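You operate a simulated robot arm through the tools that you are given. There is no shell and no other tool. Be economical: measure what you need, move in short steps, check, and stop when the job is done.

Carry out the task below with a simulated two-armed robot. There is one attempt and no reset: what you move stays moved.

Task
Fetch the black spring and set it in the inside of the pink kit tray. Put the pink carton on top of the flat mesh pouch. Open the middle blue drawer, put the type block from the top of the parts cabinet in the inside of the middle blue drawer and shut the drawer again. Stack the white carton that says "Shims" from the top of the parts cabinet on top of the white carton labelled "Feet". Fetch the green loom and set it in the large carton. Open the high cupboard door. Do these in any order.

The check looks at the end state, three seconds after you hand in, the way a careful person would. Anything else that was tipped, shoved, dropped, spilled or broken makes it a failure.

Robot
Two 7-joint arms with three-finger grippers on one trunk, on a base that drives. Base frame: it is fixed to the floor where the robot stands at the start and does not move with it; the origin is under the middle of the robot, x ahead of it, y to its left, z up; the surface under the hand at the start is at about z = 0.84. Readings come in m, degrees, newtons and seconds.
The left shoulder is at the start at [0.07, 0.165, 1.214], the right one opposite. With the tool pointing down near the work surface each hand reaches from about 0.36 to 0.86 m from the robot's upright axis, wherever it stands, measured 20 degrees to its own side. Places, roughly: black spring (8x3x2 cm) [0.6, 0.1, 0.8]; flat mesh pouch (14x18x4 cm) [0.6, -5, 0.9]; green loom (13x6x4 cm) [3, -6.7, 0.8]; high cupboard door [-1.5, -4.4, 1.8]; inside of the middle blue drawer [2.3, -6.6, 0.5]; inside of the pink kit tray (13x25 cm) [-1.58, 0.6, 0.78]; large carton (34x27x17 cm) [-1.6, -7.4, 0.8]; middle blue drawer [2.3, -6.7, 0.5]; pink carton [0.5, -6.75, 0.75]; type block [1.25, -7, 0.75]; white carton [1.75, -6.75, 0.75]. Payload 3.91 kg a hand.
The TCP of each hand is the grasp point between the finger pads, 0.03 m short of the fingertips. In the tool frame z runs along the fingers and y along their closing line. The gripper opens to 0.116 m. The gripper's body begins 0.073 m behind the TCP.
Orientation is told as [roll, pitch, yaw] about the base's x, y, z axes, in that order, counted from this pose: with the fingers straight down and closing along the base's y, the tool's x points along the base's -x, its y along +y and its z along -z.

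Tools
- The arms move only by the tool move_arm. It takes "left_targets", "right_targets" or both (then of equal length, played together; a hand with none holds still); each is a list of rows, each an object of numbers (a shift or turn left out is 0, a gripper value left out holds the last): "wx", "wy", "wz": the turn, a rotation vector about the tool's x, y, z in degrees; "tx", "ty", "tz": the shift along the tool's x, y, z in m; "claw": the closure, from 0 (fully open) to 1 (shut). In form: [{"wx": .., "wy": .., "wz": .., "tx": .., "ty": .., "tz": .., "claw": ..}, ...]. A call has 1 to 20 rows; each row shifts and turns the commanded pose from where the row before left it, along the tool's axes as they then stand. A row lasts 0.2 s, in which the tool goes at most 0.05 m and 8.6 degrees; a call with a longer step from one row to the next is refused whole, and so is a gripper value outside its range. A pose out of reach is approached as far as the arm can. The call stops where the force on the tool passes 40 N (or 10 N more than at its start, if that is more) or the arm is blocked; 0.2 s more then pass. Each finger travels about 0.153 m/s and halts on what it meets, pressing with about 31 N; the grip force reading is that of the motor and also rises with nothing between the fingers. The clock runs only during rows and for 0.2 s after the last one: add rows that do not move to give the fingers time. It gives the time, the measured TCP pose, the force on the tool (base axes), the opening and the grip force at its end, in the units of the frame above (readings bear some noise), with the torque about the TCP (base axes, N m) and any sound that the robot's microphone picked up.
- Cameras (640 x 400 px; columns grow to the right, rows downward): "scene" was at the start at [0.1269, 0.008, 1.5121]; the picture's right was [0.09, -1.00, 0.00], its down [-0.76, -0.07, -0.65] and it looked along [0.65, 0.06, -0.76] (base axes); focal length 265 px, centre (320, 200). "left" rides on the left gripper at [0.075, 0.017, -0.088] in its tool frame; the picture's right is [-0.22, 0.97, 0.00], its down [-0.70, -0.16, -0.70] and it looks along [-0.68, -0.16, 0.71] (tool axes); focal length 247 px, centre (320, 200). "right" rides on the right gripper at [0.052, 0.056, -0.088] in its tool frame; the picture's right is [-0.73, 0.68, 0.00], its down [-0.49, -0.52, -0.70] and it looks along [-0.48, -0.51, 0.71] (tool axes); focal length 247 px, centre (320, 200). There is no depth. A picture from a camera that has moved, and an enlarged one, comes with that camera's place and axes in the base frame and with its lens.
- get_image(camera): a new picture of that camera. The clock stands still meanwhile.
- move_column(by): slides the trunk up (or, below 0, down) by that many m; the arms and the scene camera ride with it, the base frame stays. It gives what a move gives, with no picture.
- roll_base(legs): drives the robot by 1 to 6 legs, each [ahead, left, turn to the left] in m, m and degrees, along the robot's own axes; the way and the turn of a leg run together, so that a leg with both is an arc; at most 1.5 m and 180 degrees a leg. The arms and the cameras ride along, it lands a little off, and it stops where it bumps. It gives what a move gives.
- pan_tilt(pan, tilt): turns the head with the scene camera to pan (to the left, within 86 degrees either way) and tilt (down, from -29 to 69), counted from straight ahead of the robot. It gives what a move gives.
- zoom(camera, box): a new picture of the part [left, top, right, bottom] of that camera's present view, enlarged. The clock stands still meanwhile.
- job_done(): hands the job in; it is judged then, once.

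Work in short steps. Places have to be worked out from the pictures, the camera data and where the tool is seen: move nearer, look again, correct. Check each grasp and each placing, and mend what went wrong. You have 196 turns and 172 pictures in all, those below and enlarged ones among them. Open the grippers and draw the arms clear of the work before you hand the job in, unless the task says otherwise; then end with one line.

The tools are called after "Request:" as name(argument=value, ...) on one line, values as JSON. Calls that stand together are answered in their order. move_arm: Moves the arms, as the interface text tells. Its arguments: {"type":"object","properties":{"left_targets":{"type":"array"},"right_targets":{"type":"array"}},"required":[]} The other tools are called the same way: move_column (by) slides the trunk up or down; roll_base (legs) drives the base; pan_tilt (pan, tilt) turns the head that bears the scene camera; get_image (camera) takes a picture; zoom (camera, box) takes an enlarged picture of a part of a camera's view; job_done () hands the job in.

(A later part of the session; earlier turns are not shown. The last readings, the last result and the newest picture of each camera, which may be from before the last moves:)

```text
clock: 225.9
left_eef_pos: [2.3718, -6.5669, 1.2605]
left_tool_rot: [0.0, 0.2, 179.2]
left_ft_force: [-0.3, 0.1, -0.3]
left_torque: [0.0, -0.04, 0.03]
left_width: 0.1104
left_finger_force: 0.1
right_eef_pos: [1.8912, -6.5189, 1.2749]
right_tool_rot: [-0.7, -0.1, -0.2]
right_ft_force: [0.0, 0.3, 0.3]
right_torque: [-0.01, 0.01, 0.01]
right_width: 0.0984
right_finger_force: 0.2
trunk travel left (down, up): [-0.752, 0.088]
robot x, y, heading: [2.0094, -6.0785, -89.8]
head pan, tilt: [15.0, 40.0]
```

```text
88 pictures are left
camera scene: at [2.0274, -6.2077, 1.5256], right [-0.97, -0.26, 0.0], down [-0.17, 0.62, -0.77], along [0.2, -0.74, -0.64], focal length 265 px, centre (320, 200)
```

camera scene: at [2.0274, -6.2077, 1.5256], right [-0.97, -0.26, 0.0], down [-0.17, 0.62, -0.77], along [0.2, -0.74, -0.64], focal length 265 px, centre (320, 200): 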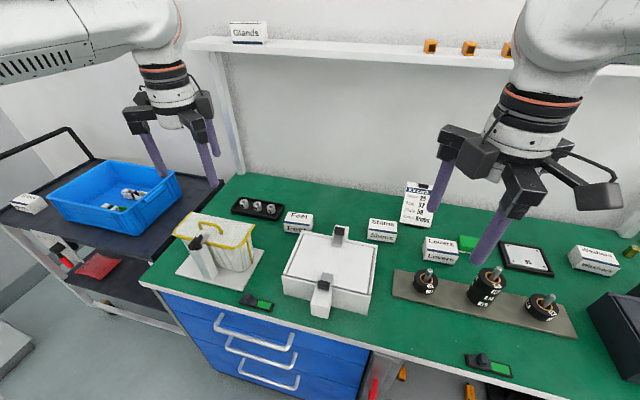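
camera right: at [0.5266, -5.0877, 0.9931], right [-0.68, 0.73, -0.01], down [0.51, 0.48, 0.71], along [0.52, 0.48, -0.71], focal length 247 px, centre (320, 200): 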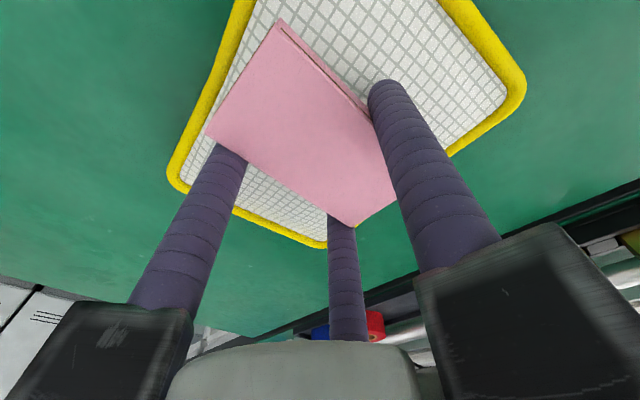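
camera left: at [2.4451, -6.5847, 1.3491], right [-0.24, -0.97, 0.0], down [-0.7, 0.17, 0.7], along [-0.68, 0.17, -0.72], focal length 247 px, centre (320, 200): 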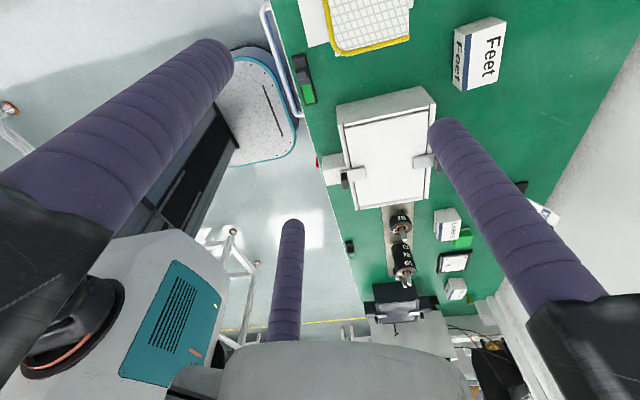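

Shims is at ≈(1.985, -6.85), Feet at ≈(2.275, -6.83). I'll move the left hand over Shims and look.

Request:
move_arm(left_targets=[{"ty": 0.045}, {"ty": 0.045}, {"ty": 0.045}, {"ty": 0.045}, {"ty": 0.045}, {"ty": 0.046}, {"tx": -0.048}, {"tx": -0.048}, {"tx": -0.048}, {"tx": -0.048}, {"tx": -0.048}, {"tx": -0.048}, {"tx": -0.048}, {"tx": -0.048}, {"tz": 0.045}, {"tz": 0.045}, {"tz": 0.045}, {"tz": 0.045}, {}])

Request:
get_image(camera="left")

Request:
zoom(camera="scene", box=[260, 130, 480, 290])

```text
clock: 229.9
left_eef_pos: [2.0176, -6.8627, 1.0969]
left_tool_rot: [-0.1, 0.0, 179.3]
left_ft_force: [-0.5, -0.5, 0.4]
left_torque: [-0.02, -0.01, 0.0]
left_width: 0.1104
left_finger_force: 0.1
left hand out of reach, approached as far as the arm can: row 13, 14, 15, 16, 17, 18
right_eef_pos: [1.8909, -6.5199, 1.2754]
right_tool_rot: [-0.7, -0.1, -0.1]
right_ft_force: [0.2, 0.3, -0.9]
right_torque: [-0.02, -0.02, 0.0]
right_width: 0.0985
right_finger_force: 0.2
trunk travel left (down, up): [-0.752, 0.088]
robot x, y, heading: [2.008, -6.077, -89.7]
head pan, tilt: [15.0, 40.0]
```

```text
87 pictures are left
camera left: at [2.0916, -6.881, 1.1857], right [-0.24, -0.97, 0.0], down [-0.7, 0.17, 0.7], along [-0.68, 0.17, -0.72], focal length 247 px, centre (320, 200)
```

left: 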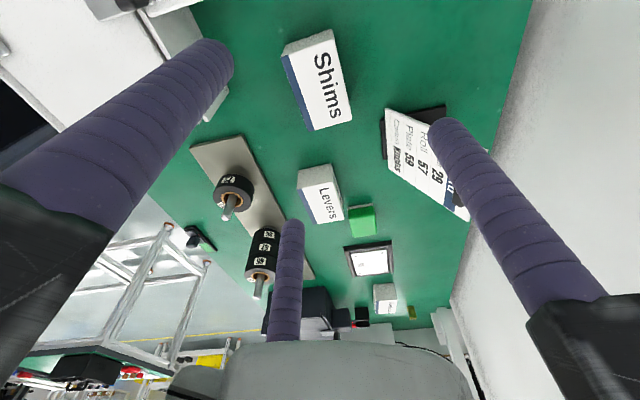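

```text
2.50 times, centred on (370, 210) of scene
camera zoom: at [2.0289, -6.2074, 1.5256], right [-0.97, -0.26, 0.0], down [-0.17, 0.62, -0.77], along [0.2, -0.74, -0.64], focal length 662 px, centre (195, 175)
```

zoom: 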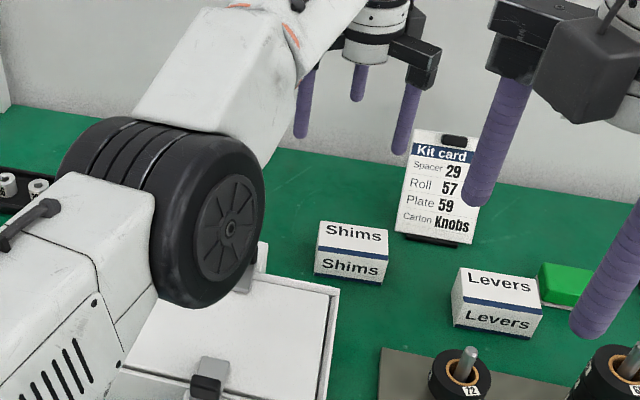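

The hand is at its reach limit there; Shims centre is (1.986, -6.855). I'll shift the base 0.15 m to -x so the carton is on the left arm's side.

Request:
roll_base(legs=[[0, -0.15, 0]])

Request:
move_arm(left_targets=[{"tx": 0.03}, {"tx": 0.03}, {"tx": 0.03}, {}])

```text
clock: 231.3
left_eef_pos: [1.8754, -6.8652, 1.0958]
left_tool_rot: [-0.1, 0.0, 179.6]
left_ft_force: [0.0, -0.6, 0.2]
left_torque: [-0.01, 0.05, -0.04]
left_width: 0.1102
left_finger_force: 0.0
right_eef_pos: [1.7486, -6.5211, 1.2759]
right_tool_rot: [-0.7, 0.0, 0.3]
right_ft_force: [-0.1, -0.2, -0.2]
right_torque: [-0.03, 0.01, -0.03]
right_width: 0.0985
right_finger_force: 0.2
trunk travel left (down, up): [-0.752, 0.088]
robot x, y, heading: [1.8618, -6.0781, -89.4]
head pan, tilt: [15.0, 40.0]
```

```text
clock: 232.3
left_eef_pos: [1.9573, -6.8843, 1.0988]
left_tool_rot: [-0.3, 0.1, 179.5]
left_ft_force: [-0.3, 0.2, 0.2]
left_torque: [0.0, 0.01, -0.01]
left_width: 0.1102
left_finger_force: 0.0
left hand out of reach, approached as far as the arm can: row 1, 2, 3
right_eef_pos: [1.7485, -6.5198, 1.2738]
right_tool_rot: [-0.6, -0.1, 0.1]
right_ft_force: [0.5, 0.2, -0.4]
right_torque: [0.01, 0.0, 0.01]
right_width: 0.0985
right_finger_force: 0.0
trunk travel left (down, up): [-0.752, 0.088]
robot x, y, heading: [1.8629, -6.0789, -89.6]
head pan, tilt: [15.0, 40.0]
```

The command is probably slightly too far out in y. I'll pull it back 4 cm and read.

Request:
move_arm(left_targets=[{"ty": -0.03}, {"ty": -0.01}, {}])

```text
clock: 233.1
left_eef_pos: [1.9543, -6.8836, 1.1036]
left_tool_rot: [-0.3, 0.2, 179.5]
left_ft_force: [-0.2, 0.1, 0.4]
left_torque: [-0.01, 0.02, 0.0]
left_width: 0.1101
left_finger_force: 0.1
left hand out of reach, approached as far as the arm can: row 1, 2
right_eef_pos: [1.7483, -6.5211, 1.2745]
right_tool_rot: [-0.5, -0.1, 0.2]
right_ft_force: [-0.1, 0.3, -0.6]
right_torque: [-0.01, 0.0, -0.01]
right_width: 0.0985
right_finger_force: 0.1
trunk travel left (down, up): [-0.752, 0.088]
robot x, y, heading: [1.8616, -6.0772, -89.5]
head pan, tilt: [15.0, 40.0]
```

Position doesn't respond as expected (joint-limit bound). I'll retract and raise to get back into the good range, then rotate to the opposite yaw.

Request:
move_arm(left_targets=[{"tz": -0.04}, {"tz": -0.04}, {"ty": -0.04}, {"ty": -0.04}, {"ty": -0.04}, {"ty": -0.04}, {}])

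Request:
pan_tilt(pan=10, tilt=30)

Request:
get_image(camera="scene")

```text
clock: 234.7
left_eef_pos: [1.9698, -6.7151, 1.1709]
left_tool_rot: [-0.2, 0.1, 179.5]
left_ft_force: [-0.1, -0.5, 0.3]
left_torque: [-0.02, 0.02, -0.02]
left_width: 0.1105
left_finger_force: 0.1
left hand out of reach, approached as far as the arm can: row 1, 2
right_eef_pos: [1.7482, -6.5221, 1.2749]
right_tool_rot: [-0.5, 0.0, 0.3]
right_ft_force: [-0.8, -0.1, -0.7]
right_torque: [0.0, -0.01, 0.01]
right_width: 0.0985
right_finger_force: 0.2
trunk travel left (down, up): [-0.752, 0.088]
robot x, y, heading: [1.8623, -6.0788, -89.5]
head pan, tilt: [15.0, 40.0]
```

```text
clock: 235.4
left_eef_pos: [1.9712, -6.7154, 1.1716]
left_tool_rot: [-0.1, 0.1, 179.5]
left_ft_force: [0.8, 0.6, -0.3]
left_torque: [0.03, -0.01, -0.01]
left_width: 0.1106
left_finger_force: 0.1
right_eef_pos: [1.7481, -6.5203, 1.2746]
right_tool_rot: [-0.7, -0.1, 0.2]
right_ft_force: [-0.2, 0.5, -0.7]
right_torque: [-0.03, 0.0, -0.02]
right_width: 0.0988
right_finger_force: 0.1
trunk travel left (down, up): [-0.752, 0.088]
robot x, y, heading: [1.8614, -6.0816, -89.6]
head pan, tilt: [10.0, 30.0]
```

```text
85 pictures are left
camera scene: at [1.8766, -6.216, 1.5408], right [-0.98, -0.18, 0.0], down [-0.09, 0.49, -0.87], along [0.16, -0.85, -0.5], focal length 265 px, centre (320, 200)
```

scene: 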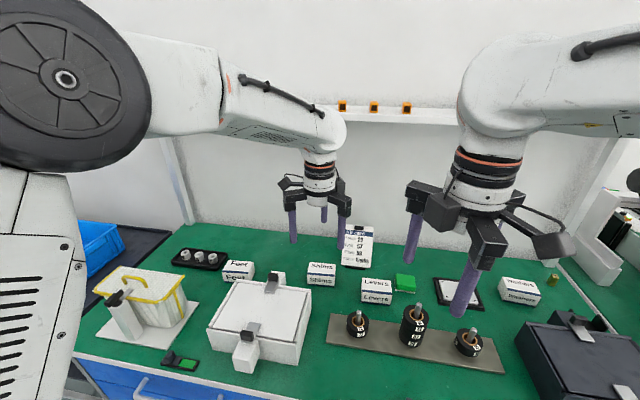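

Reachable again here. The base front extends only ~0.25 m, and the cabinet front is 0.41 m away, so I'll move 9 cm closer.

Request:
roll_base(legs=[[0.09, 0, 0]])

Request:
move_arm(left_targets=[{"tx": 0.015, "ty": 0.02}, {"ty": 0.025}, {"tz": 0.03}, {"tz": 0.04}, {"tz": 0.04}, {}])

Request:
get_image(camera="left")

```text
clock: 236.5
left_eef_pos: [1.9705, -6.802, 1.1739]
left_tool_rot: [0.1, 0.1, 179.5]
left_ft_force: [-0.1, 0.2, 0.0]
left_torque: [0.01, -0.03, -0.02]
left_width: 0.1104
left_finger_force: 0.0
right_eef_pos: [1.7483, -6.6074, 1.2764]
right_tool_rot: [-0.8, -0.1, 0.2]
right_ft_force: [0.2, 0.5, 0.1]
right_torque: [-0.03, -0.03, 0.04]
right_width: 0.0986
right_finger_force: 0.0
trunk travel left (down, up): [-0.752, 0.088]
robot x, y, heading: [1.8592, -6.1638, -89.7]
head pan, tilt: [10.0, 30.0]
```

```text
clock: 237.9
left_eef_pos: [1.9838, -6.8489, 1.0594]
left_tool_rot: [0.0, 0.2, 179.3]
left_ft_force: [0.1, 0.3, -0.1]
left_torque: [-0.05, 0.02, 0.01]
left_width: 0.1102
left_finger_force: 0.0
right_eef_pos: [1.7493, -6.6097, 1.2759]
right_tool_rot: [-0.7, -0.2, 0.1]
right_ft_force: [-0.7, 0.1, -1.0]
right_torque: [-0.05, 0.02, 0.0]
right_width: 0.0985
right_finger_force: 0.0
trunk travel left (down, up): [-0.752, 0.088]
robot x, y, heading: [1.8631, -6.1636, -89.7]
head pan, tilt: [10.0, 30.0]
```

```text
84 pictures are left
camera left: at [2.0585, -6.8659, 1.1485], right [-0.23, -0.97, 0.0], down [-0.7, 0.17, 0.7], along [-0.68, 0.16, -0.72], focal length 247 px, centre (320, 200)
```

left: 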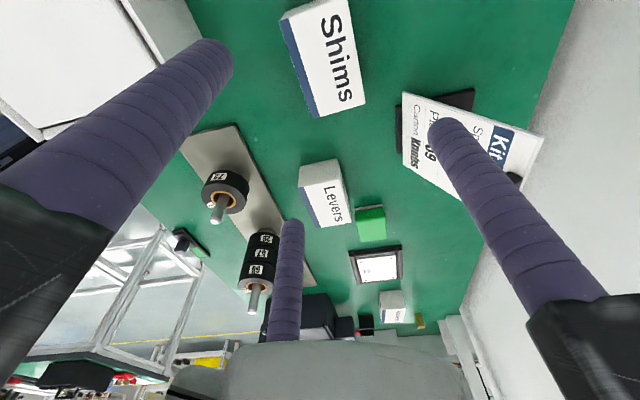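

Reach is fine now. Shims centre ≈(1.988, -6.857), rotated ~4°. I'll align and descend to TCP z≈0.888 in two stages.

Request:
move_arm(left_targets=[{"tx": 0.004, "ty": -0.004, "wz": -4}, {"tz": 0.04}, {"tz": 0.04}, {"tz": 0.03}, {}])

Request:
get_image(camera="left")

```text
clock: 239.1
left_eef_pos: [1.9879, -6.8455, 0.9533]
left_tool_rot: [-0.1, 0.0, -176.5]
left_ft_force: [1.3, 0.5, 0.1]
left_torque: [0.01, 0.01, -0.02]
left_width: 0.11
left_finger_force: 0.1
right_eef_pos: [1.748, -6.6099, 1.2741]
right_tool_rot: [-0.8, 0.0, 0.1]
right_ft_force: [0.0, 0.2, -0.1]
right_torque: [-0.01, -0.01, 0.02]
right_width: 0.0987
right_finger_force: 0.0
trunk travel left (down, up): [-0.752, 0.088]
robot x, y, heading: [1.8606, -6.17, -89.6]
head pan, tilt: [10.0, 30.0]
```

```text
83 pictures are left
camera left: at [2.0619, -6.8579, 1.0422], right [-0.17, -0.99, 0.0], down [-0.71, 0.12, 0.7], along [-0.69, 0.12, -0.72], focal length 247 px, centre (320, 200)
```

left: 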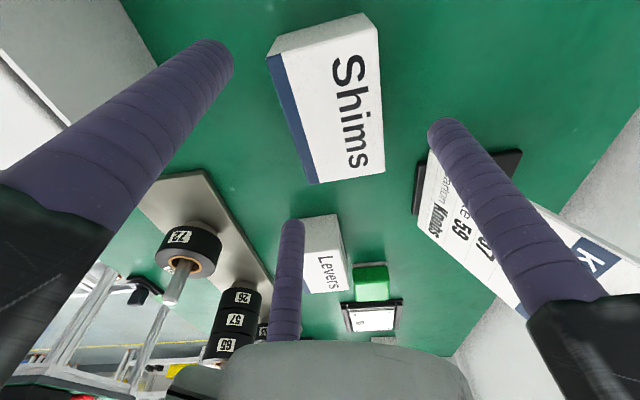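

Refined Shims centre (1.981, -6.860). Final alignment, descent, and close.

Request:
move_arm(left_targets=[{"tx": -0.007, "ty": 0.004}, {"tz": 0.03}, {"tz": 0.02}, {"tz": 0.014}, {}])

Request:
move_arm(left_targets=[{"claw": 0.2}, {"claw": 0.35}, {"claw": 0.6}, {"claw": 1}, {"claw": 1}, {}])

Request:
get_image(camera="left")

```text
clock: 240.3
left_eef_pos: [1.9841, -6.8488, 0.8888]
left_tool_rot: [-0.1, 0.2, -176.7]
left_ft_force: [0.7, -0.6, 0.2]
left_torque: [0.01, 0.0, 0.01]
left_width: 0.1101
left_finger_force: 0.1
right_eef_pos: [1.7477, -6.609, 1.2742]
right_tool_rot: [-0.7, -0.1, 0.2]
right_ft_force: [0.5, -0.5, 0.6]
right_torque: [0.02, -0.01, 0.01]
right_width: 0.0988
right_finger_force: 0.1
trunk travel left (down, up): [-0.752, 0.088]
robot x, y, heading: [1.8604, -6.169, -89.5]
head pan, tilt: [10.0, 30.0]
```

```text
clock: 241.7
left_eef_pos: [1.9819, -6.8488, 0.8874]
left_tool_rot: [-0.1, 0.2, -176.6]
left_ft_force: [-1.2, 0.4, 0.4]
left_torque: [0.06, 0.09, -0.07]
left_width: 0.0706
left_finger_force: 30.5
right_eef_pos: [1.7487, -6.6082, 1.2748]
right_tool_rot: [-0.6, -0.1, 0.0]
right_ft_force: [0.3, 0.1, -0.1]
right_torque: [0.0, 0.01, 0.01]
right_width: 0.0987
right_finger_force: 0.1
trunk travel left (down, up): [-0.752, 0.088]
robot x, y, heading: [1.8628, -6.1653, -89.8]
head pan, tilt: [10.0, 30.0]
```

```text
82 pictures are left
camera left: at [2.0579, -6.8616, 0.9773], right [-0.17, -0.99, 0.0], down [-0.71, 0.12, 0.7], along [-0.69, 0.12, -0.72], focal length 247 px, centre (320, 200)
```

left: 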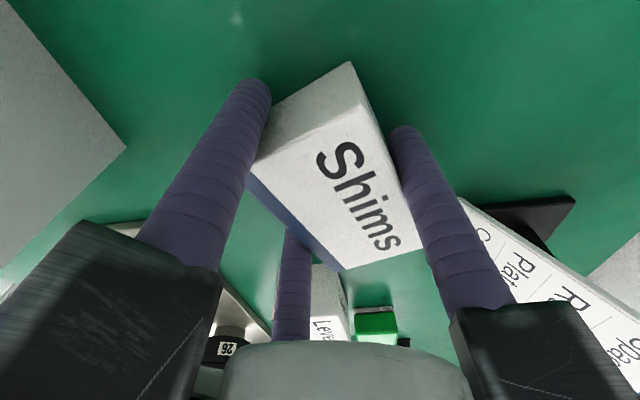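

Gripped (0.071). I'll lift and drive the base 0.28 m left so the hand comes over Feet.

Request:
move_arm(left_targets=[{"tz": -0.02}, {"tz": -0.04}, {"tz": -0.04}, {"tz": -0.04}, {"tz": -0.04}, {}])

Request:
roll_base(legs=[[0, 0.28, 0]])

Request:
get_image(camera="left")

Request:
get_image(camera="scene")

```text
clock: 243.1
left_eef_pos: [1.9821, -6.849, 1.067]
left_tool_rot: [-0.1, 0.0, -176.5]
left_ft_force: [0.2, -0.9, -1.4]
left_torque: [0.01, -0.03, 0.01]
left_width: 0.0707
left_finger_force: 30.7
right_eef_pos: [1.7476, -6.6102, 1.2753]
right_tool_rot: [-0.5, -0.1, 0.1]
right_ft_force: [0.0, -0.1, 0.0]
right_torque: [0.0, 0.0, 0.02]
right_width: 0.0983
right_finger_force: 0.0
trunk travel left (down, up): [-0.752, 0.088]
robot x, y, heading: [1.862, -6.1669, -89.8]
head pan, tilt: [10.0, 30.0]
```

```text
clock: 245.1
left_eef_pos: [2.2583, -6.8509, 1.0676]
left_tool_rot: [-0.1, 0.2, -176.7]
left_ft_force: [-0.5, 0.5, -2.0]
left_torque: [0.01, -0.03, 0.03]
left_width: 0.0708
left_finger_force: 30.7
right_eef_pos: [2.0273, -6.6088, 1.2752]
right_tool_rot: [-0.6, -0.2, -0.1]
right_ft_force: [0.2, -0.2, 0.2]
right_torque: [0.03, 0.0, -0.03]
right_width: 0.0985
right_finger_force: 0.0
trunk travel left (down, up): [-0.752, 0.088]
robot x, y, heading: [2.1424, -6.1652, -89.9]
head pan, tilt: [10.0, 30.0]
```

```text
81 pictures are left
camera left: at [2.333, -6.8618, 1.1562], right [-0.17, -0.99, 0.0], down [-0.71, 0.12, 0.7], along [-0.69, 0.12, -0.72], focal length 247 px, centre (320, 200)
```

left: 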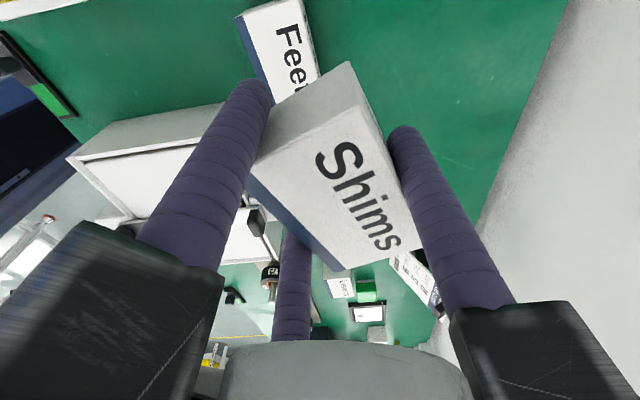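

```text
80 pictures are left
camera scene: at [2.1566, -6.3039, 1.5408], right [-0.98, -0.18, 0.0], down [-0.09, 0.49, -0.87], along [0.15, -0.85, -0.5], focal length 265 px, centre (320, 200)
```

scene: 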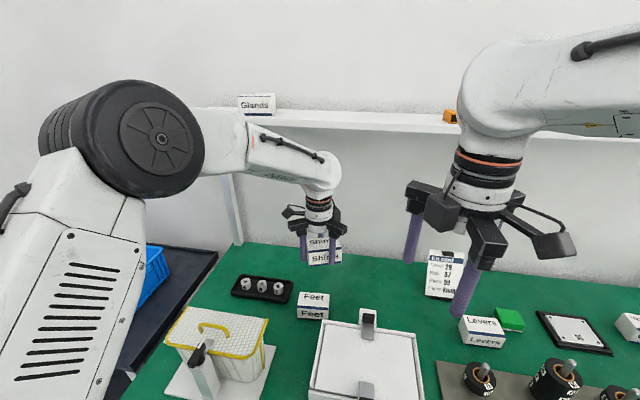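

Feet is estimated at (2.272, -6.825). I'll shift the carton over it, lower to ~3 cm above, and compare the two cartons in the scene view.

Request:
move_arm(left_targets=[{"tx": 0.016, "ty": -0.037}, {"tz": 0.03}, {"tz": 0.03}, {"tz": 0.025}, {}])

Request:
zoom(camera="scene", box=[230, 220, 400, 350])

Request:
get_image(camera="left")

```text
clock: 246.3
left_eef_pos: [2.2723, -6.8143, 0.9801]
left_tool_rot: [-0.1, 0.1, -176.8]
left_ft_force: [-0.4, -0.2, -0.9]
left_torque: [0.0, 0.01, 0.0]
left_width: 0.0708
left_finger_force: 31.0
right_eef_pos: [2.0278, -6.6076, 1.2754]
right_tool_rot: [-0.5, -0.1, -0.1]
right_ft_force: [-0.4, -0.4, -0.1]
right_torque: [0.01, 0.01, -0.02]
right_width: 0.0983
right_finger_force: 0.0
trunk travel left (down, up): [-0.752, 0.088]
robot x, y, heading: [2.1423, -6.1644, -90.0]
head pan, tilt: [10.0, 30.0]
```

```text
3.08 times, centred on (315, 285) of scene
camera zoom: at [2.1579, -6.3042, 1.5408], right [-0.98, -0.18, 0.0], down [-0.09, 0.49, -0.87], along [0.15, -0.85, -0.5], focal length 814 px, centre (335, -62)
```

zoom: 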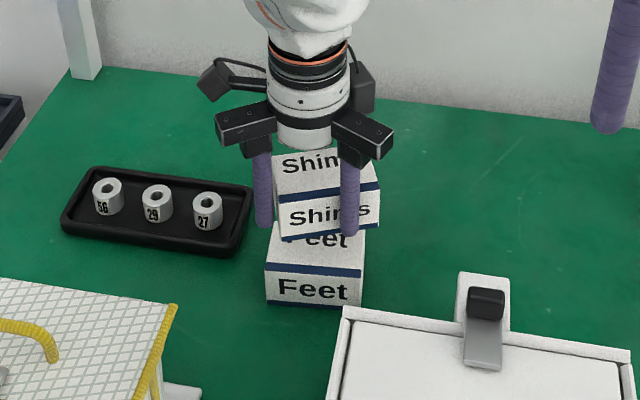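

```text
78 pictures are left
camera left: at [2.3473, -6.8268, 1.0705], right [-0.17, -0.99, 0.0], down [-0.71, 0.12, 0.7], along [-0.69, 0.12, -0.72], focal length 247 px, centre (320, 200)
```

left: 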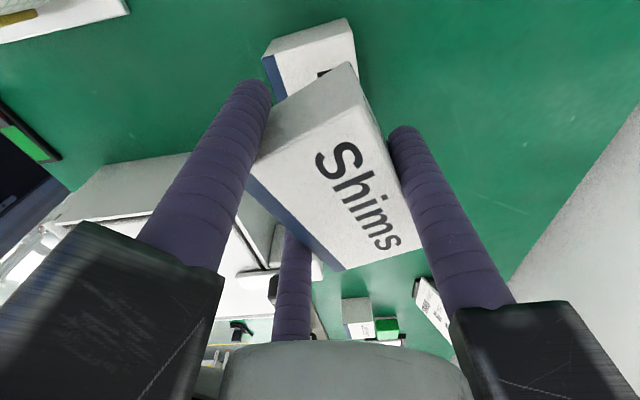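

Shims has rotated in the grip to ~17° yaw while Feet is at ~7°, and it's ~1.7 cm off in x. I'll correct by -10° and +1.7 cm, then lower a bit and compare again.

Request:
move_arm(left_targets=[{"wz": 5}, {"wz": 5}, {"tx": 0.0168, "ty": -0.003}, {"tz": 0.02}, {}])

Request:
zoom(camera="scene", box=[260, 240, 390, 340])

```text
clock: 247.5
left_eef_pos: [2.2902, -6.8115, 0.9627]
left_tool_rot: [-0.1, 0.2, 173.1]
left_ft_force: [0.1, 0.0, -1.5]
left_torque: [0.0, 0.0, 0.0]
left_width: 0.0702
left_finger_force: 31.0
right_eef_pos: [2.0274, -6.6069, 1.2753]
right_tool_rot: [-0.7, -0.2, -0.1]
right_ft_force: [0.1, 0.4, -0.1]
right_torque: [0.02, -0.04, -0.02]
right_width: 0.0984
right_finger_force: 0.1
trunk travel left (down, up): [-0.752, 0.088]
robot x, y, heading: [2.1416, -6.1619, -89.7]
head pan, tilt: [10.0, 30.0]
```

```text
4.00 times, centred on (325, 290) of scene
camera zoom: at [2.1578, -6.3037, 1.5409], right [-0.98, -0.18, 0.0], down [-0.09, 0.49, -0.87], along [0.15, -0.85, -0.5], focal length 1058 px, centre (300, -160)
```

zoom: 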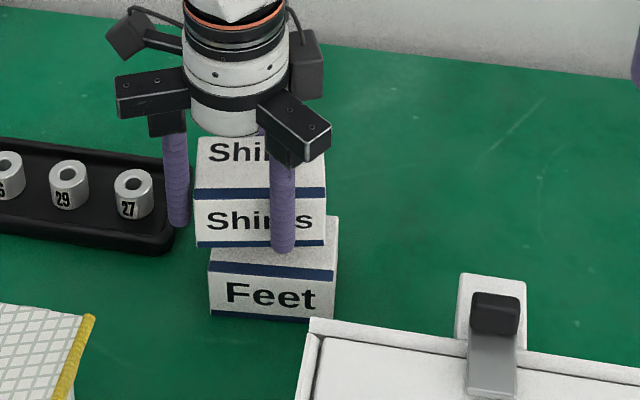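

Close now: about 6° and 9 mm to correct. I'll apply that and lower to just above contact.

Request:
move_arm(left_targets=[{"wz": 6}, {"tx": -0.0086, "ty": 0.0013}, {"tz": 0.015}, {}])

Request:
zoom(camera="scene", box=[260, 240, 390, 340])

```text
clock: 248.5
left_eef_pos: [2.2828, -6.8098, 0.9477]
left_tool_rot: [-0.1, 0.1, 167.2]
left_ft_force: [-0.8, -0.2, -1.3]
left_torque: [0.01, 0.02, -0.02]
left_width: 0.0704
left_finger_force: 30.8
right_eef_pos: [2.0276, -6.6088, 1.2754]
right_tool_rot: [-0.7, -0.1, -0.1]
right_ft_force: [-0.1, 0.6, -0.3]
right_torque: [0.03, 0.01, -0.01]
right_width: 0.0989
right_finger_force: 0.1
trunk travel left (down, up): [-0.752, 0.088]
robot x, y, heading: [2.1422, -6.1672, -90.0]
head pan, tilt: [10.0, 30.0]
```

```text
4.00 times, centred on (325, 290) of scene
camera zoom: at [2.1583, -6.3038, 1.5408], right [-0.98, -0.18, 0.0], down [-0.09, 0.49, -0.87], along [0.15, -0.85, -0.5], focal length 1058 px, centre (300, -160)
```

zoom: 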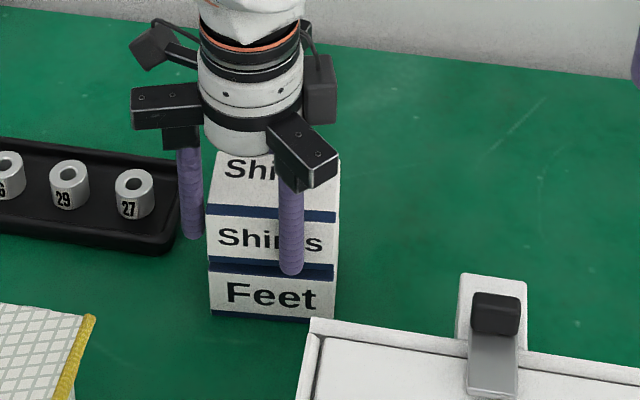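

Excellent alignment. I'll lower in small steps until contact.

Request:
move_arm(left_targets=[{"tz": 0.004}, {"tz": 0.004}, {"tz": 0.002}, {}])

```text
clock: 249.5
left_eef_pos: [2.2823, -6.8091, 0.9382]
left_tool_rot: [0.0, 0.2, 167.2]
left_ft_force: [0.6, -1.3, 4.4]
left_torque: [-0.05, 0.3, 0.07]
left_width: 0.0699
left_finger_force: 30.8
right_eef_pos: [2.0291, -6.6077, 1.2758]
right_tool_rot: [-0.7, -0.2, -0.1]
right_ft_force: [0.8, 0.2, 0.2]
right_torque: [0.02, -0.03, -0.01]
right_width: 0.0987
right_finger_force: 0.0
trunk travel left (down, up): [-0.752, 0.088]
robot x, y, heading: [2.1474, -6.1655, -89.7]
head pan, tilt: [10.0, 30.0]
```

Contact. I'll release gradually and rise straight up.

Request:
move_arm(left_targets=[{"tz": 0.001}, {"claw": 0.35}, {"claw": 0.25}, {"claw": 0.1}, {}, {"tz": -0.02}, {"tz": -0.03}, {"tz": -0.04}, {"tz": -0.04}, {"tz": -0.04}, {}])

Request:
get_image(camera="scene")

```text
clock: 251.9
left_eef_pos: [2.2833, -6.8114, 1.1087]
left_tool_rot: [-0.1, 0.1, 167.2]
left_ft_force: [0.4, -0.7, 0.1]
left_torque: [-0.02, 0.01, 0.01]
left_width: 0.1045
left_finger_force: 0.1
right_eef_pos: [2.0288, -6.6079, 1.2743]
right_tool_rot: [-0.6, -0.1, -0.1]
right_ft_force: [0.0, 0.4, -0.5]
right_torque: [0.02, 0.04, -0.03]
right_width: 0.0985
right_finger_force: 0.0
trunk travel left (down, up): [-0.752, 0.088]
robot x, y, heading: [2.1418, -6.1631, -89.8]
head pan, tilt: [10.0, 30.0]
```

```text
75 pictures are left
camera scene: at [2.1581, -6.3043, 1.5408], right [-0.98, -0.18, 0.0], down [-0.09, 0.49, -0.87], along [0.15, -0.85, -0.5], focal length 265 px, centre (320, 200)
```

scene: 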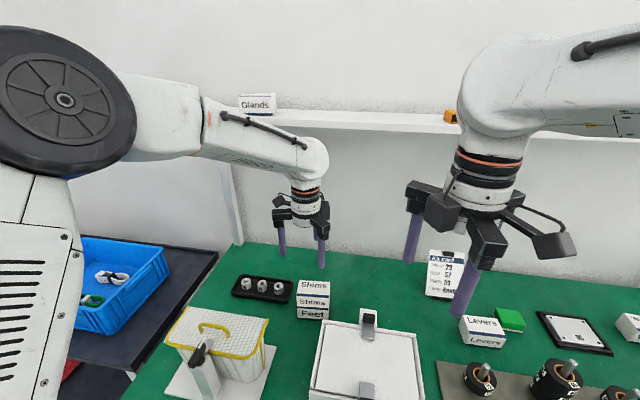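

Stack is good. Next the type block: I'll pull the left hand back and up, then drive 0.75 m to -x and look at the block.

Request:
move_arm(left_targets=[{"tz": -0.045}, {"tz": -0.045}, {"tz": -0.045}, {"ty": -0.045}, {"ty": -0.045}, {"ty": -0.045}, {"ty": -0.045}, {"ty": -0.045}, {}])

Request:
roll_base(legs=[[0, -0.75, 0]])

Request:
pan_tilt(pan=-5, tilt=35)

Request:
get_image(camera="scene")

Request:
get_image(camera="right")

```text
clock: 253.9
left_eef_pos: [2.331, -6.5904, 1.2412]
left_tool_rot: [-0.1, 0.2, 167.2]
left_ft_force: [-0.7, 0.2, 0.3]
left_torque: [0.0, -0.02, 0.0]
left_width: 0.1043
left_finger_force: 0.0
right_eef_pos: [2.0266, -6.6078, 1.2751]
right_tool_rot: [-0.8, -0.2, -0.1]
right_ft_force: [-0.5, -0.3, 0.5]
right_torque: [0.03, -0.03, 0.01]
right_width: 0.0984
right_finger_force: 0.2
trunk travel left (down, up): [-0.752, 0.088]
robot x, y, heading: [2.1401, -6.1613, -90.0]
head pan, tilt: [10.0, 30.0]
```

```text
clock: 257.9
left_eef_pos: [1.5774, -6.5875, 1.242]
left_tool_rot: [-0.1, 0.1, 166.1]
left_ft_force: [-0.3, 0.6, 0.2]
left_torque: [-0.01, 0.0, 0.03]
left_width: 0.1046
left_finger_force: 0.0
right_eef_pos: [1.2733, -6.6001, 1.2753]
right_tool_rot: [-0.7, -0.1, -1.1]
right_ft_force: [0.8, 0.0, -0.8]
right_torque: [-0.04, 0.03, -0.03]
right_width: 0.0987
right_finger_force: 0.0
trunk travel left (down, up): [-0.752, 0.088]
robot x, y, heading: [1.3973, -6.159, -91.0]
head pan, tilt: [10.0, 30.0]
```

```text
clock: 258.7
left_eef_pos: [1.5771, -6.5879, 1.2414]
left_tool_rot: [0.0, 0.0, 166.2]
left_ft_force: [0.1, -0.6, -0.8]
left_torque: [-0.01, 0.0, -0.03]
left_width: 0.1041
left_finger_force: 0.2
right_eef_pos: [1.2735, -6.5994, 1.2755]
right_tool_rot: [-0.7, -0.1, -1.2]
right_ft_force: [0.6, 0.7, 0.0]
right_torque: [-0.02, -0.01, 0.02]
right_width: 0.0988
right_finger_force: 0.0
trunk travel left (down, up): [-0.752, 0.088]
robot x, y, heading: [1.3973, -6.1611, -91.1]
head pan, tilt: [-5.0, 35.0]
```

```text
74 pictures are left
camera scene: at [1.3856, -6.2965, 1.5331], right [-0.99, 0.1, 0.0], down [0.06, 0.57, -0.82], along [-0.08, -0.81, -0.57], focal length 265 px, centre (320, 200)
```

scene: 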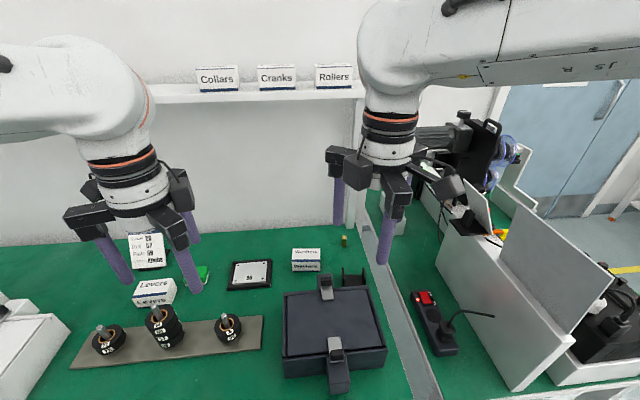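

```text
73 pictures are left
camera right: at [1.2223, -6.5408, 1.3631], right [0.75, 0.67, -0.01], down [0.47, -0.53, 0.71], along [0.47, -0.53, -0.71], focal length 247 px, centre (320, 200)
```

right: 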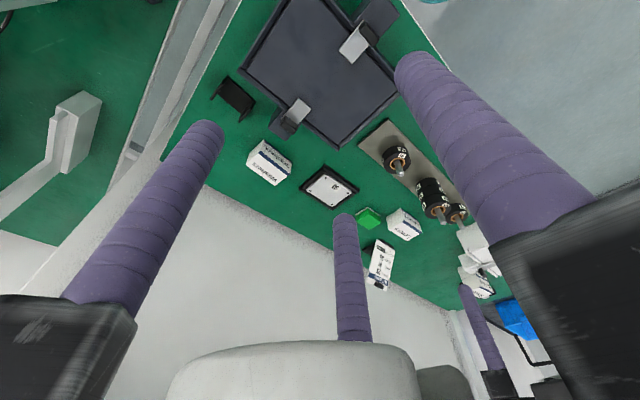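

Zooming on the block.

Request:
zoom(camera="scene", box=[280, 215, 400, 295])

```text
5.00 times, centred on (340, 255) of scene
camera zoom: at [1.3856, -6.2965, 1.5331], right [-0.99, 0.1, 0.0], down [0.06, 0.57, -0.82], along [-0.08, -0.81, -0.57], focal length 1323 px, centre (220, -75)
```

zoom: 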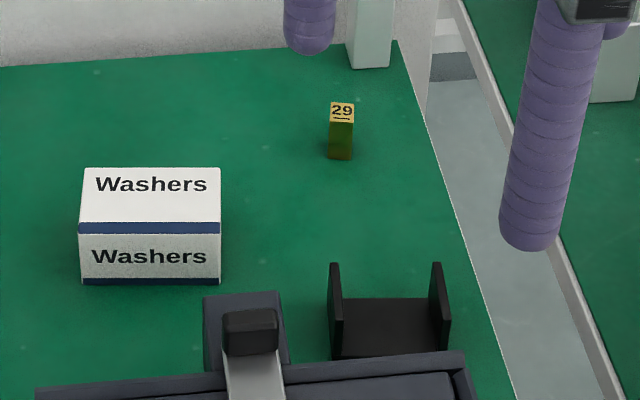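

The block ("29") stands at about (1.230, -6.986), 2 cm square and ~3.8 cm tall. I'll lower the trunk 0.1 m for reach, rotate the right hand back to rel 0°, and move it over the block.

Request:
move_column(by=-0.1)

Request:
move_arm(right_targets=[{"wz": 8.5, "wx": 0.7, "claw": 0.2}, {"wz": 8.5}, {"wz": 8.5}, {"wz": 8.5}, {"wz": 8.5}, {"wz": 8.5}, {"wz": 8.5}, {"wz": 8.5}, {"wz": 8.5}, {"wz": 8.5}, {"wz": 5}, {"tx": -0.045}, {"tx": -0.045}, {"tx": -0.045}, {"tx": -0.045}, {"tx": -0.045}, {"tx": -0.045}, {"tx": -0.045, "ty": -0.02}, {"tx": -0.04, "ty": -0.023}, {}])

Request:
get_image(camera="right")

```text
clock: 260.0
left_eef_pos: [1.5779, -6.5887, 1.1414]
left_tool_rot: [-0.1, 0.1, 166.1]
left_ft_force: [0.1, 0.2, 0.0]
left_torque: [0.03, -0.02, 0.0]
left_width: 0.1043
left_finger_force: 0.1
right_eef_pos: [1.2726, -6.5986, 1.176]
right_tool_rot: [-0.6, -0.1, -1.1]
right_ft_force: [-0.7, -0.5, 0.1]
right_torque: [0.0, -0.01, -0.01]
right_width: 0.0988
right_finger_force: 0.1
trunk travel left (down, up): [-0.652, 0.188]
robot x, y, heading: [1.395, -6.1651, -91.2]
head pan, tilt: [-5.0, 35.0]
```

```text
clock: 264.2
left_eef_pos: [1.5758, -6.5911, 1.1408]
left_tool_rot: [-0.2, 0.2, 166.1]
left_ft_force: [0.3, -0.4, 0.1]
left_torque: [-0.01, -0.02, 0.0]
left_width: 0.1041
left_finger_force: 0.0
right_eef_pos: [1.2325, -6.9347, 1.1788]
right_tool_rot: [0.1, -1.2, -91.4]
right_ft_force: [0.0, -0.5, 0.2]
right_torque: [0.06, -0.08, -0.02]
right_width: 0.0927
right_finger_force: 0.0
right hand out of reach, approached as far as the arm can: row 19
trunk travel left (down, up): [-0.652, 0.188]
robot x, y, heading: [1.3977, -6.1585, -91.0]
head pan, tilt: [-5.0, 35.0]
```

```text
71 pictures are left
camera right: at [1.2907, -6.8804, 1.2665], right [0.66, -0.75, 0.02], down [-0.54, -0.46, 0.71], along [-0.52, -0.48, -0.7], focal length 247 px, centre (320, 200)
```

right: 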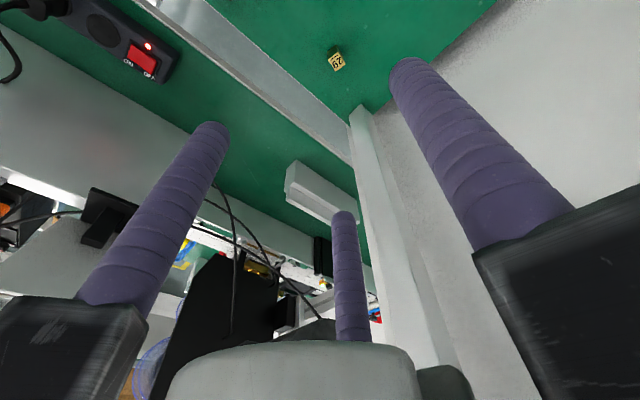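

The block appears at (1.231, -6.980). I'll descend to z≈0.98, where reach is better, and re-check.

Request:
move_arm(right_targets=[{"tz": 0.04}, {"tz": 0.04}, {"tz": 0.04}, {"tz": 0.04}, {"tz": 0.03}, {}])

Request:
get_image(camera="right")

```text
clock: 265.6
left_eef_pos: [1.5777, -6.5852, 1.1423]
left_tool_rot: [0.0, 0.2, 166.0]
left_ft_force: [-0.7, 0.0, 0.3]
left_torque: [-0.05, 0.02, 0.02]
left_width: 0.1043
left_finger_force: 0.1
right_eef_pos: [1.2357, -6.9398, 0.995]
right_tool_rot: [0.1, -1.5, -91.1]
right_ft_force: [-0.1, -0.2, 0.2]
right_torque: [0.0, 0.0, 0.02]
right_width: 0.0929
right_finger_force: 0.0
trunk travel left (down, up): [-0.652, 0.188]
robot x, y, heading: [1.3923, -6.1588, -91.1]
head pan, tilt: [-5.0, 35.0]
```

```text
70 pictures are left
camera right: at [1.2947, -6.8852, 1.0819], right [0.67, -0.75, 0.02], down [-0.53, -0.46, 0.71], along [-0.52, -0.48, -0.7], focal length 247 px, centre (320, 200)
```

right: 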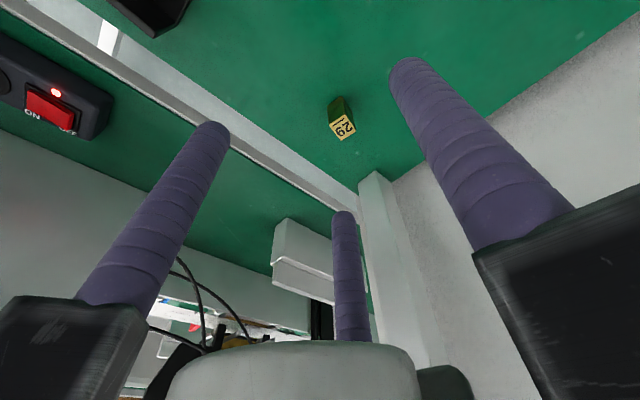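

Block centre (1.227, -6.978). I'll align and descend partway.

Request:
move_arm(right_targets=[{"tx": -0.038, "ty": -0.009, "wy": 1.4}, {"tz": 0.03}, {"tz": 0.03}, {}])

Request:
get_image(camera="right")

```text
clock: 266.6
left_eef_pos: [1.5768, -6.5876, 1.1419]
left_tool_rot: [-0.2, 0.1, 166.0]
left_ft_force: [-0.8, 1.0, -0.3]
left_torque: [0.03, 0.0, -0.01]
left_width: 0.1042
left_finger_force: 0.1
right_eef_pos: [1.2249, -6.9781, 0.9333]
right_tool_rot: [0.2, 0.1, -91.3]
right_ft_force: [0.1, 0.4, -0.2]
right_torque: [0.04, 0.03, -0.02]
right_width: 0.0929
right_finger_force: 0.1
trunk travel left (down, up): [-0.652, 0.188]
robot x, y, heading: [1.3967, -6.1597, -91.2]
head pan, tilt: [-5.0, 35.0]
```

```text
69 pictures are left
camera right: at [1.2832, -6.927, 1.023], right [0.67, -0.75, 0.0], down [-0.53, -0.48, 0.7], along [-0.52, -0.46, -0.72], focal length 247 px, centre (320, 200)
```

right: 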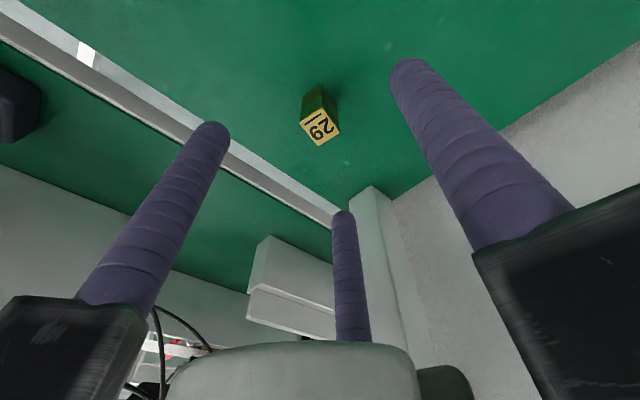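

Centred. Descend to z≈0.878, close and lift.

Request:
move_arm(right_targets=[{"tz": 0.03}, {"tz": 0.025}, {}, {"claw": 0.6}, {"claw": 1}, {"claw": 1}, {"claw": 1}, {}])

Request:
get_image(camera="right")

```text
clock: 268.4
left_eef_pos: [1.5774, -6.5862, 1.142]
left_tool_rot: [0.0, 0.1, 166.1]
left_ft_force: [0.1, -0.3, 0.2]
left_torque: [-0.03, 0.04, 0.01]
left_width: 0.1044
left_finger_force: 0.0
right_eef_pos: [1.224, -6.9746, 0.8799]
right_tool_rot: [0.1, -0.1, -91.2]
right_ft_force: [0.2, 0.8, 10.1]
right_torque: [0.07, 0.02, 0.0]
right_width: 0.0213
right_finger_force: 30.6
trunk travel left (down, up): [-0.652, 0.188]
robot x, y, heading: [1.3959, -6.1601, -90.9]
head pan, tilt: [-5.0, 35.0]
```

```text
68 pictures are left
camera right: at [1.2825, -6.9234, 0.9688], right [0.67, -0.75, 0.0], down [-0.53, -0.47, 0.7], along [-0.52, -0.47, -0.71], focal length 247 px, centre (320, 200)
```

right: 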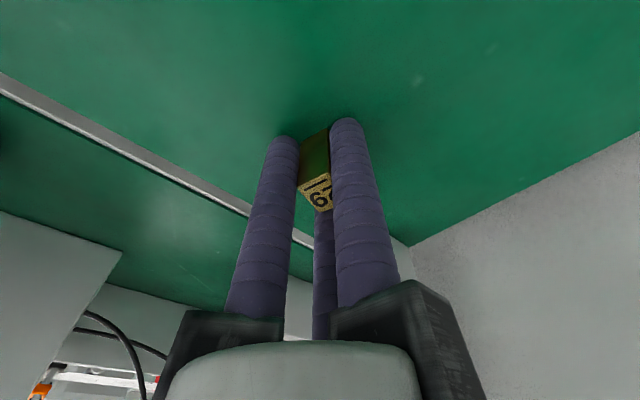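

Gripped. I'll lift and retract, checking the block is held.

Request:
move_arm(right_targets=[{"tz": -0.02}, {"tz": -0.04}, {"tz": -0.045}, {"tz": -0.045}, {"tz": -0.045}, {"tx": 0.045}, {"tx": 0.045}, {"tx": 0.045}, {"tx": 0.045}, {"tx": 0.045}, {"tx": 0.045}, {"tx": 0.045}, {"tz": -0.04}, {}])

Request:
get_image(camera="right")

```text
clock: 271.4
left_eef_pos: [1.5779, -6.5882, 1.1415]
left_tool_rot: [-0.2, 0.0, 166.2]
left_ft_force: [-0.1, 1.0, 0.3]
left_torque: [0.02, 0.03, -0.02]
left_width: 0.1044
left_finger_force: 0.1
right_eef_pos: [1.2225, -6.6509, 1.1146]
right_tool_rot: [-0.1, 0.0, -91.1]
right_ft_force: [0.2, 0.7, -0.8]
right_torque: [-0.04, 0.02, 0.0]
right_width: 0.021
right_finger_force: 30.8
right hand out of reach, approached as far as the arm can: row 4, 5
trunk travel left (down, up): [-0.652, 0.188]
robot x, y, heading: [1.3974, -6.1585, -91.0]
head pan, tilt: [-5.0, 35.0]
```

```text
67 pictures are left
camera right: at [1.2813, -6.5996, 1.2032], right [0.67, -0.75, 0.0], down [-0.53, -0.48, 0.7], along [-0.52, -0.47, -0.71], focal length 247 px, centre (320, 200)
```

right: 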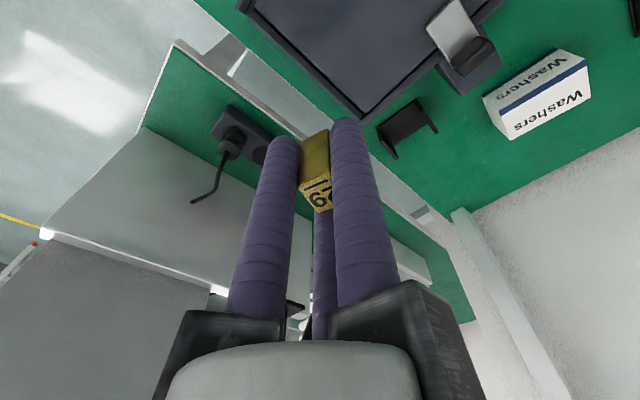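

Block held. I'll back away and drive in front of the drawers, then look at them.

Request:
roll_base(legs=[[-0.35, 0, 1], [0, 0.8, 0]])

Request:
pan_tilt(pan=5, tilt=50)

Request:
get_image(camera="scene")

```text
clock: 277.5
left_eef_pos: [2.3756, -6.2452, 1.1416]
left_tool_rot: [-0.1, 0.1, 167.5]
left_ft_force: [0.3, 0.3, 0.5]
left_torque: [0.0, 0.03, 0.0]
left_width: 0.1044
left_finger_force: 0.0
right_eef_pos: [2.0209, -6.3168, 1.114]
right_tool_rot: [0.2, 0.0, -89.8]
right_ft_force: [-0.2, -0.9, -1.4]
right_torque: [-0.02, 0.0, 0.02]
right_width: 0.0212
right_finger_force: 30.5
trunk travel left (down, up): [-0.652, 0.188]
robot x, y, heading: [2.1811, -5.8204, -89.5]
head pan, tilt: [-5.0, 35.0]
```

```text
clock: 278.2
left_eef_pos: [2.3754, -6.2439, 1.1419]
left_tool_rot: [-0.1, 0.1, 167.5]
left_ft_force: [0.3, 0.2, -0.4]
left_torque: [0.01, 0.01, -0.02]
left_width: 0.1042
left_finger_force: 0.1
right_eef_pos: [2.0216, -6.3165, 1.1124]
right_tool_rot: [0.2, 0.0, -89.8]
right_ft_force: [0.9, 0.5, -1.0]
right_torque: [0.01, 0.0, 0.02]
right_width: 0.0211
right_finger_force: 30.3
trunk travel left (down, up): [-0.652, 0.188]
robot x, y, heading: [2.1852, -5.8181, -89.4]
head pan, tilt: [5.0, 50.0]
```

```text
66 pictures are left
camera scene: at [2.191, -5.9467, 1.4114], right [-1.0, -0.09, 0.0], down [-0.07, 0.76, -0.64], along [0.06, -0.64, -0.77], focal length 265 px, centre (320, 200)
```

scene: 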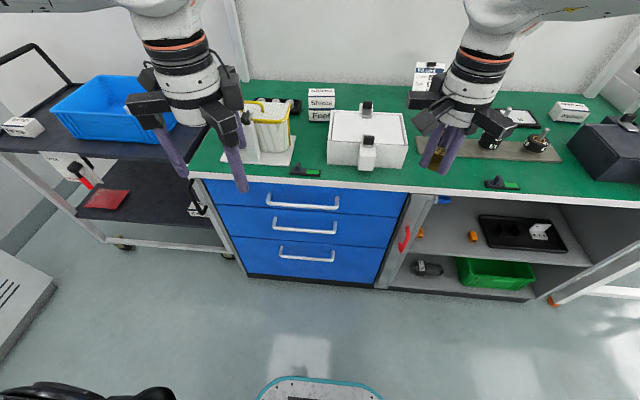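

Zooming on the drawers and the red piece next to them.

Request:
zoom(camera="scene", box=[200, 150, 430, 290])

```text
2.78 times, centred on (315, 220) of scene
camera zoom: at [2.191, -5.9467, 1.4114], right [-1.0, -0.09, 0.0], down [-0.07, 0.76, -0.64], along [0.06, -0.64, -0.77], focal length 736 px, centre (334, 144)
```

zoom: 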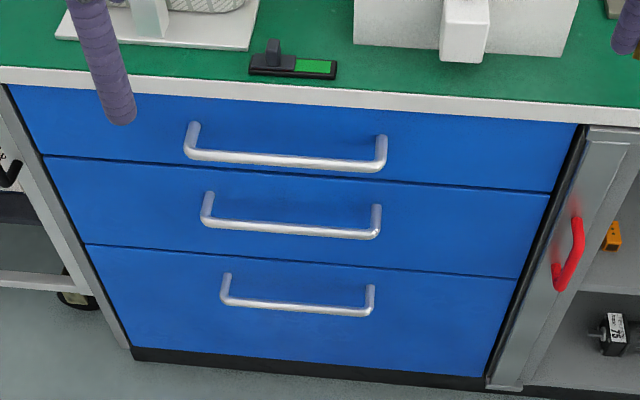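

The middle drawer's bar handle is near (2.295, -6.465, 0.61). I'll back off 0.25 m, turn the left hand to point forward with a vertical closing line, and lower the trunk.

Request:
roll_base(legs=[[-0.25, 0, 0]])

Request:
move_arm(left_targets=[{"wz": -6.2}, {"wz": -6.2}, {"ty": 0.045}, {"ty": 0.045}, {"ty": 0.045}, {"ty": 0.045}, {"wx": -8.5}, {"wx": -8.5}, {"wx": -8.5}, {"wx": -8.5}, {"wx": -8.5}, {"wx": -8.5}, {"wx": -8.5}, {"wx": -8.5}, {"wx": -8.5}, {"wx": -8.5}, {"wx": -5}, {}])

Request:
move_column(by=-0.4)

Request:
get_image(camera="scene")

Request:
get_image(camera="left")

```text
clock: 280.1
left_eef_pos: [2.3724, -5.9966, 1.1424]
left_tool_rot: [-0.1, 0.0, 167.4]
left_ft_force: [-0.9, -0.7, 0.6]
left_torque: [0.0, 0.02, 0.01]
left_width: 0.1044
left_finger_force: 0.0
right_eef_pos: [2.0187, -6.0678, 1.1134]
right_tool_rot: [0.1, 0.1, -89.9]
right_ft_force: [1.3, 0.3, -0.9]
right_torque: [-0.02, 0.02, 0.0]
right_width: 0.0211
right_finger_force: 30.7
trunk travel left (down, up): [-0.652, 0.188]
robot x, y, heading: [2.182, -5.5727, -89.6]
head pan, tilt: [5.0, 50.0]
```

```text
clock: 283.9
left_eef_pos: [2.3728, -6.1737, 1.1417]
left_tool_rot: [90.0, 0.1, 179.8]
left_ft_force: [0.5, 0.0, -1.1]
left_torque: [0.01, -0.01, 0.0]
left_width: 0.1046
left_finger_force: 0.1
right_eef_pos: [2.019, -6.0662, 1.1131]
right_tool_rot: [0.2, -0.1, -90.0]
right_ft_force: [0.0, 0.0, -0.9]
right_torque: [-0.04, 0.01, 0.0]
right_width: 0.0209
right_finger_force: 31.2
trunk travel left (down, up): [-0.652, 0.188]
robot x, y, heading: [2.1796, -5.5715, -89.4]
head pan, tilt: [5.0, 50.0]
```

```text
clock: 287.7
left_eef_pos: [2.3729, -6.1745, 0.7411]
left_tool_rot: [89.9, 0.2, 179.8]
left_ft_force: [0.0, 0.1, -0.6]
left_torque: [0.04, 0.02, -0.02]
left_width: 0.1045
left_finger_force: 0.0
right_eef_pos: [2.0187, -6.0674, 0.7137]
right_tool_rot: [0.1, -0.1, -89.9]
right_ft_force: [0.5, 0.1, -2.0]
right_torque: [0.02, 0.04, 0.01]
right_width: 0.0211
right_finger_force: 31.0
trunk travel left (down, up): [-0.252, 0.588]
robot x, y, heading: [2.182, -5.5747, -89.9]
head pan, tilt: [5.0, 50.0]
```

```text
64 pictures are left
camera scene: at [2.1889, -5.6975, 1.0114], right [-1.0, -0.09, 0.0], down [-0.07, 0.76, -0.64], along [0.06, -0.64, -0.77], focal length 265 px, centre (320, 200)
```

scene: 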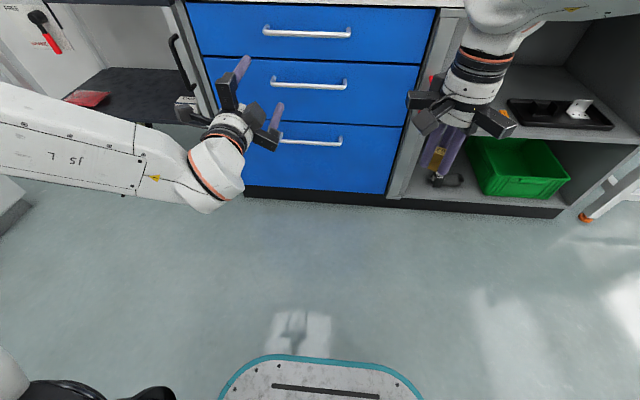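

```text
63 pictures are left
camera left: at [2.4465, -6.0867, 0.7593], right [-0.23, 0.0, 0.97], down [-0.69, 0.7, -0.16], along [-0.68, -0.71, -0.16], focal length 247 px, centre (320, 200)
```

left: 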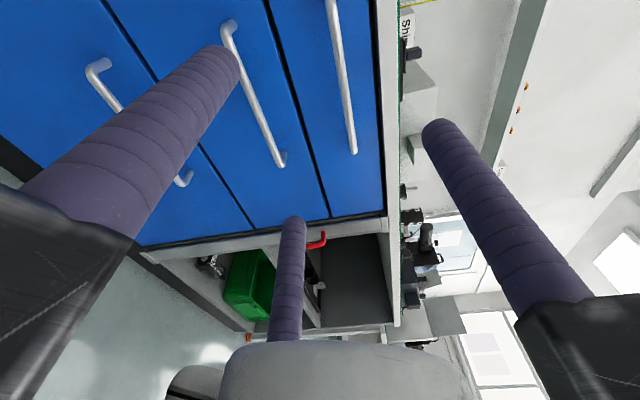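

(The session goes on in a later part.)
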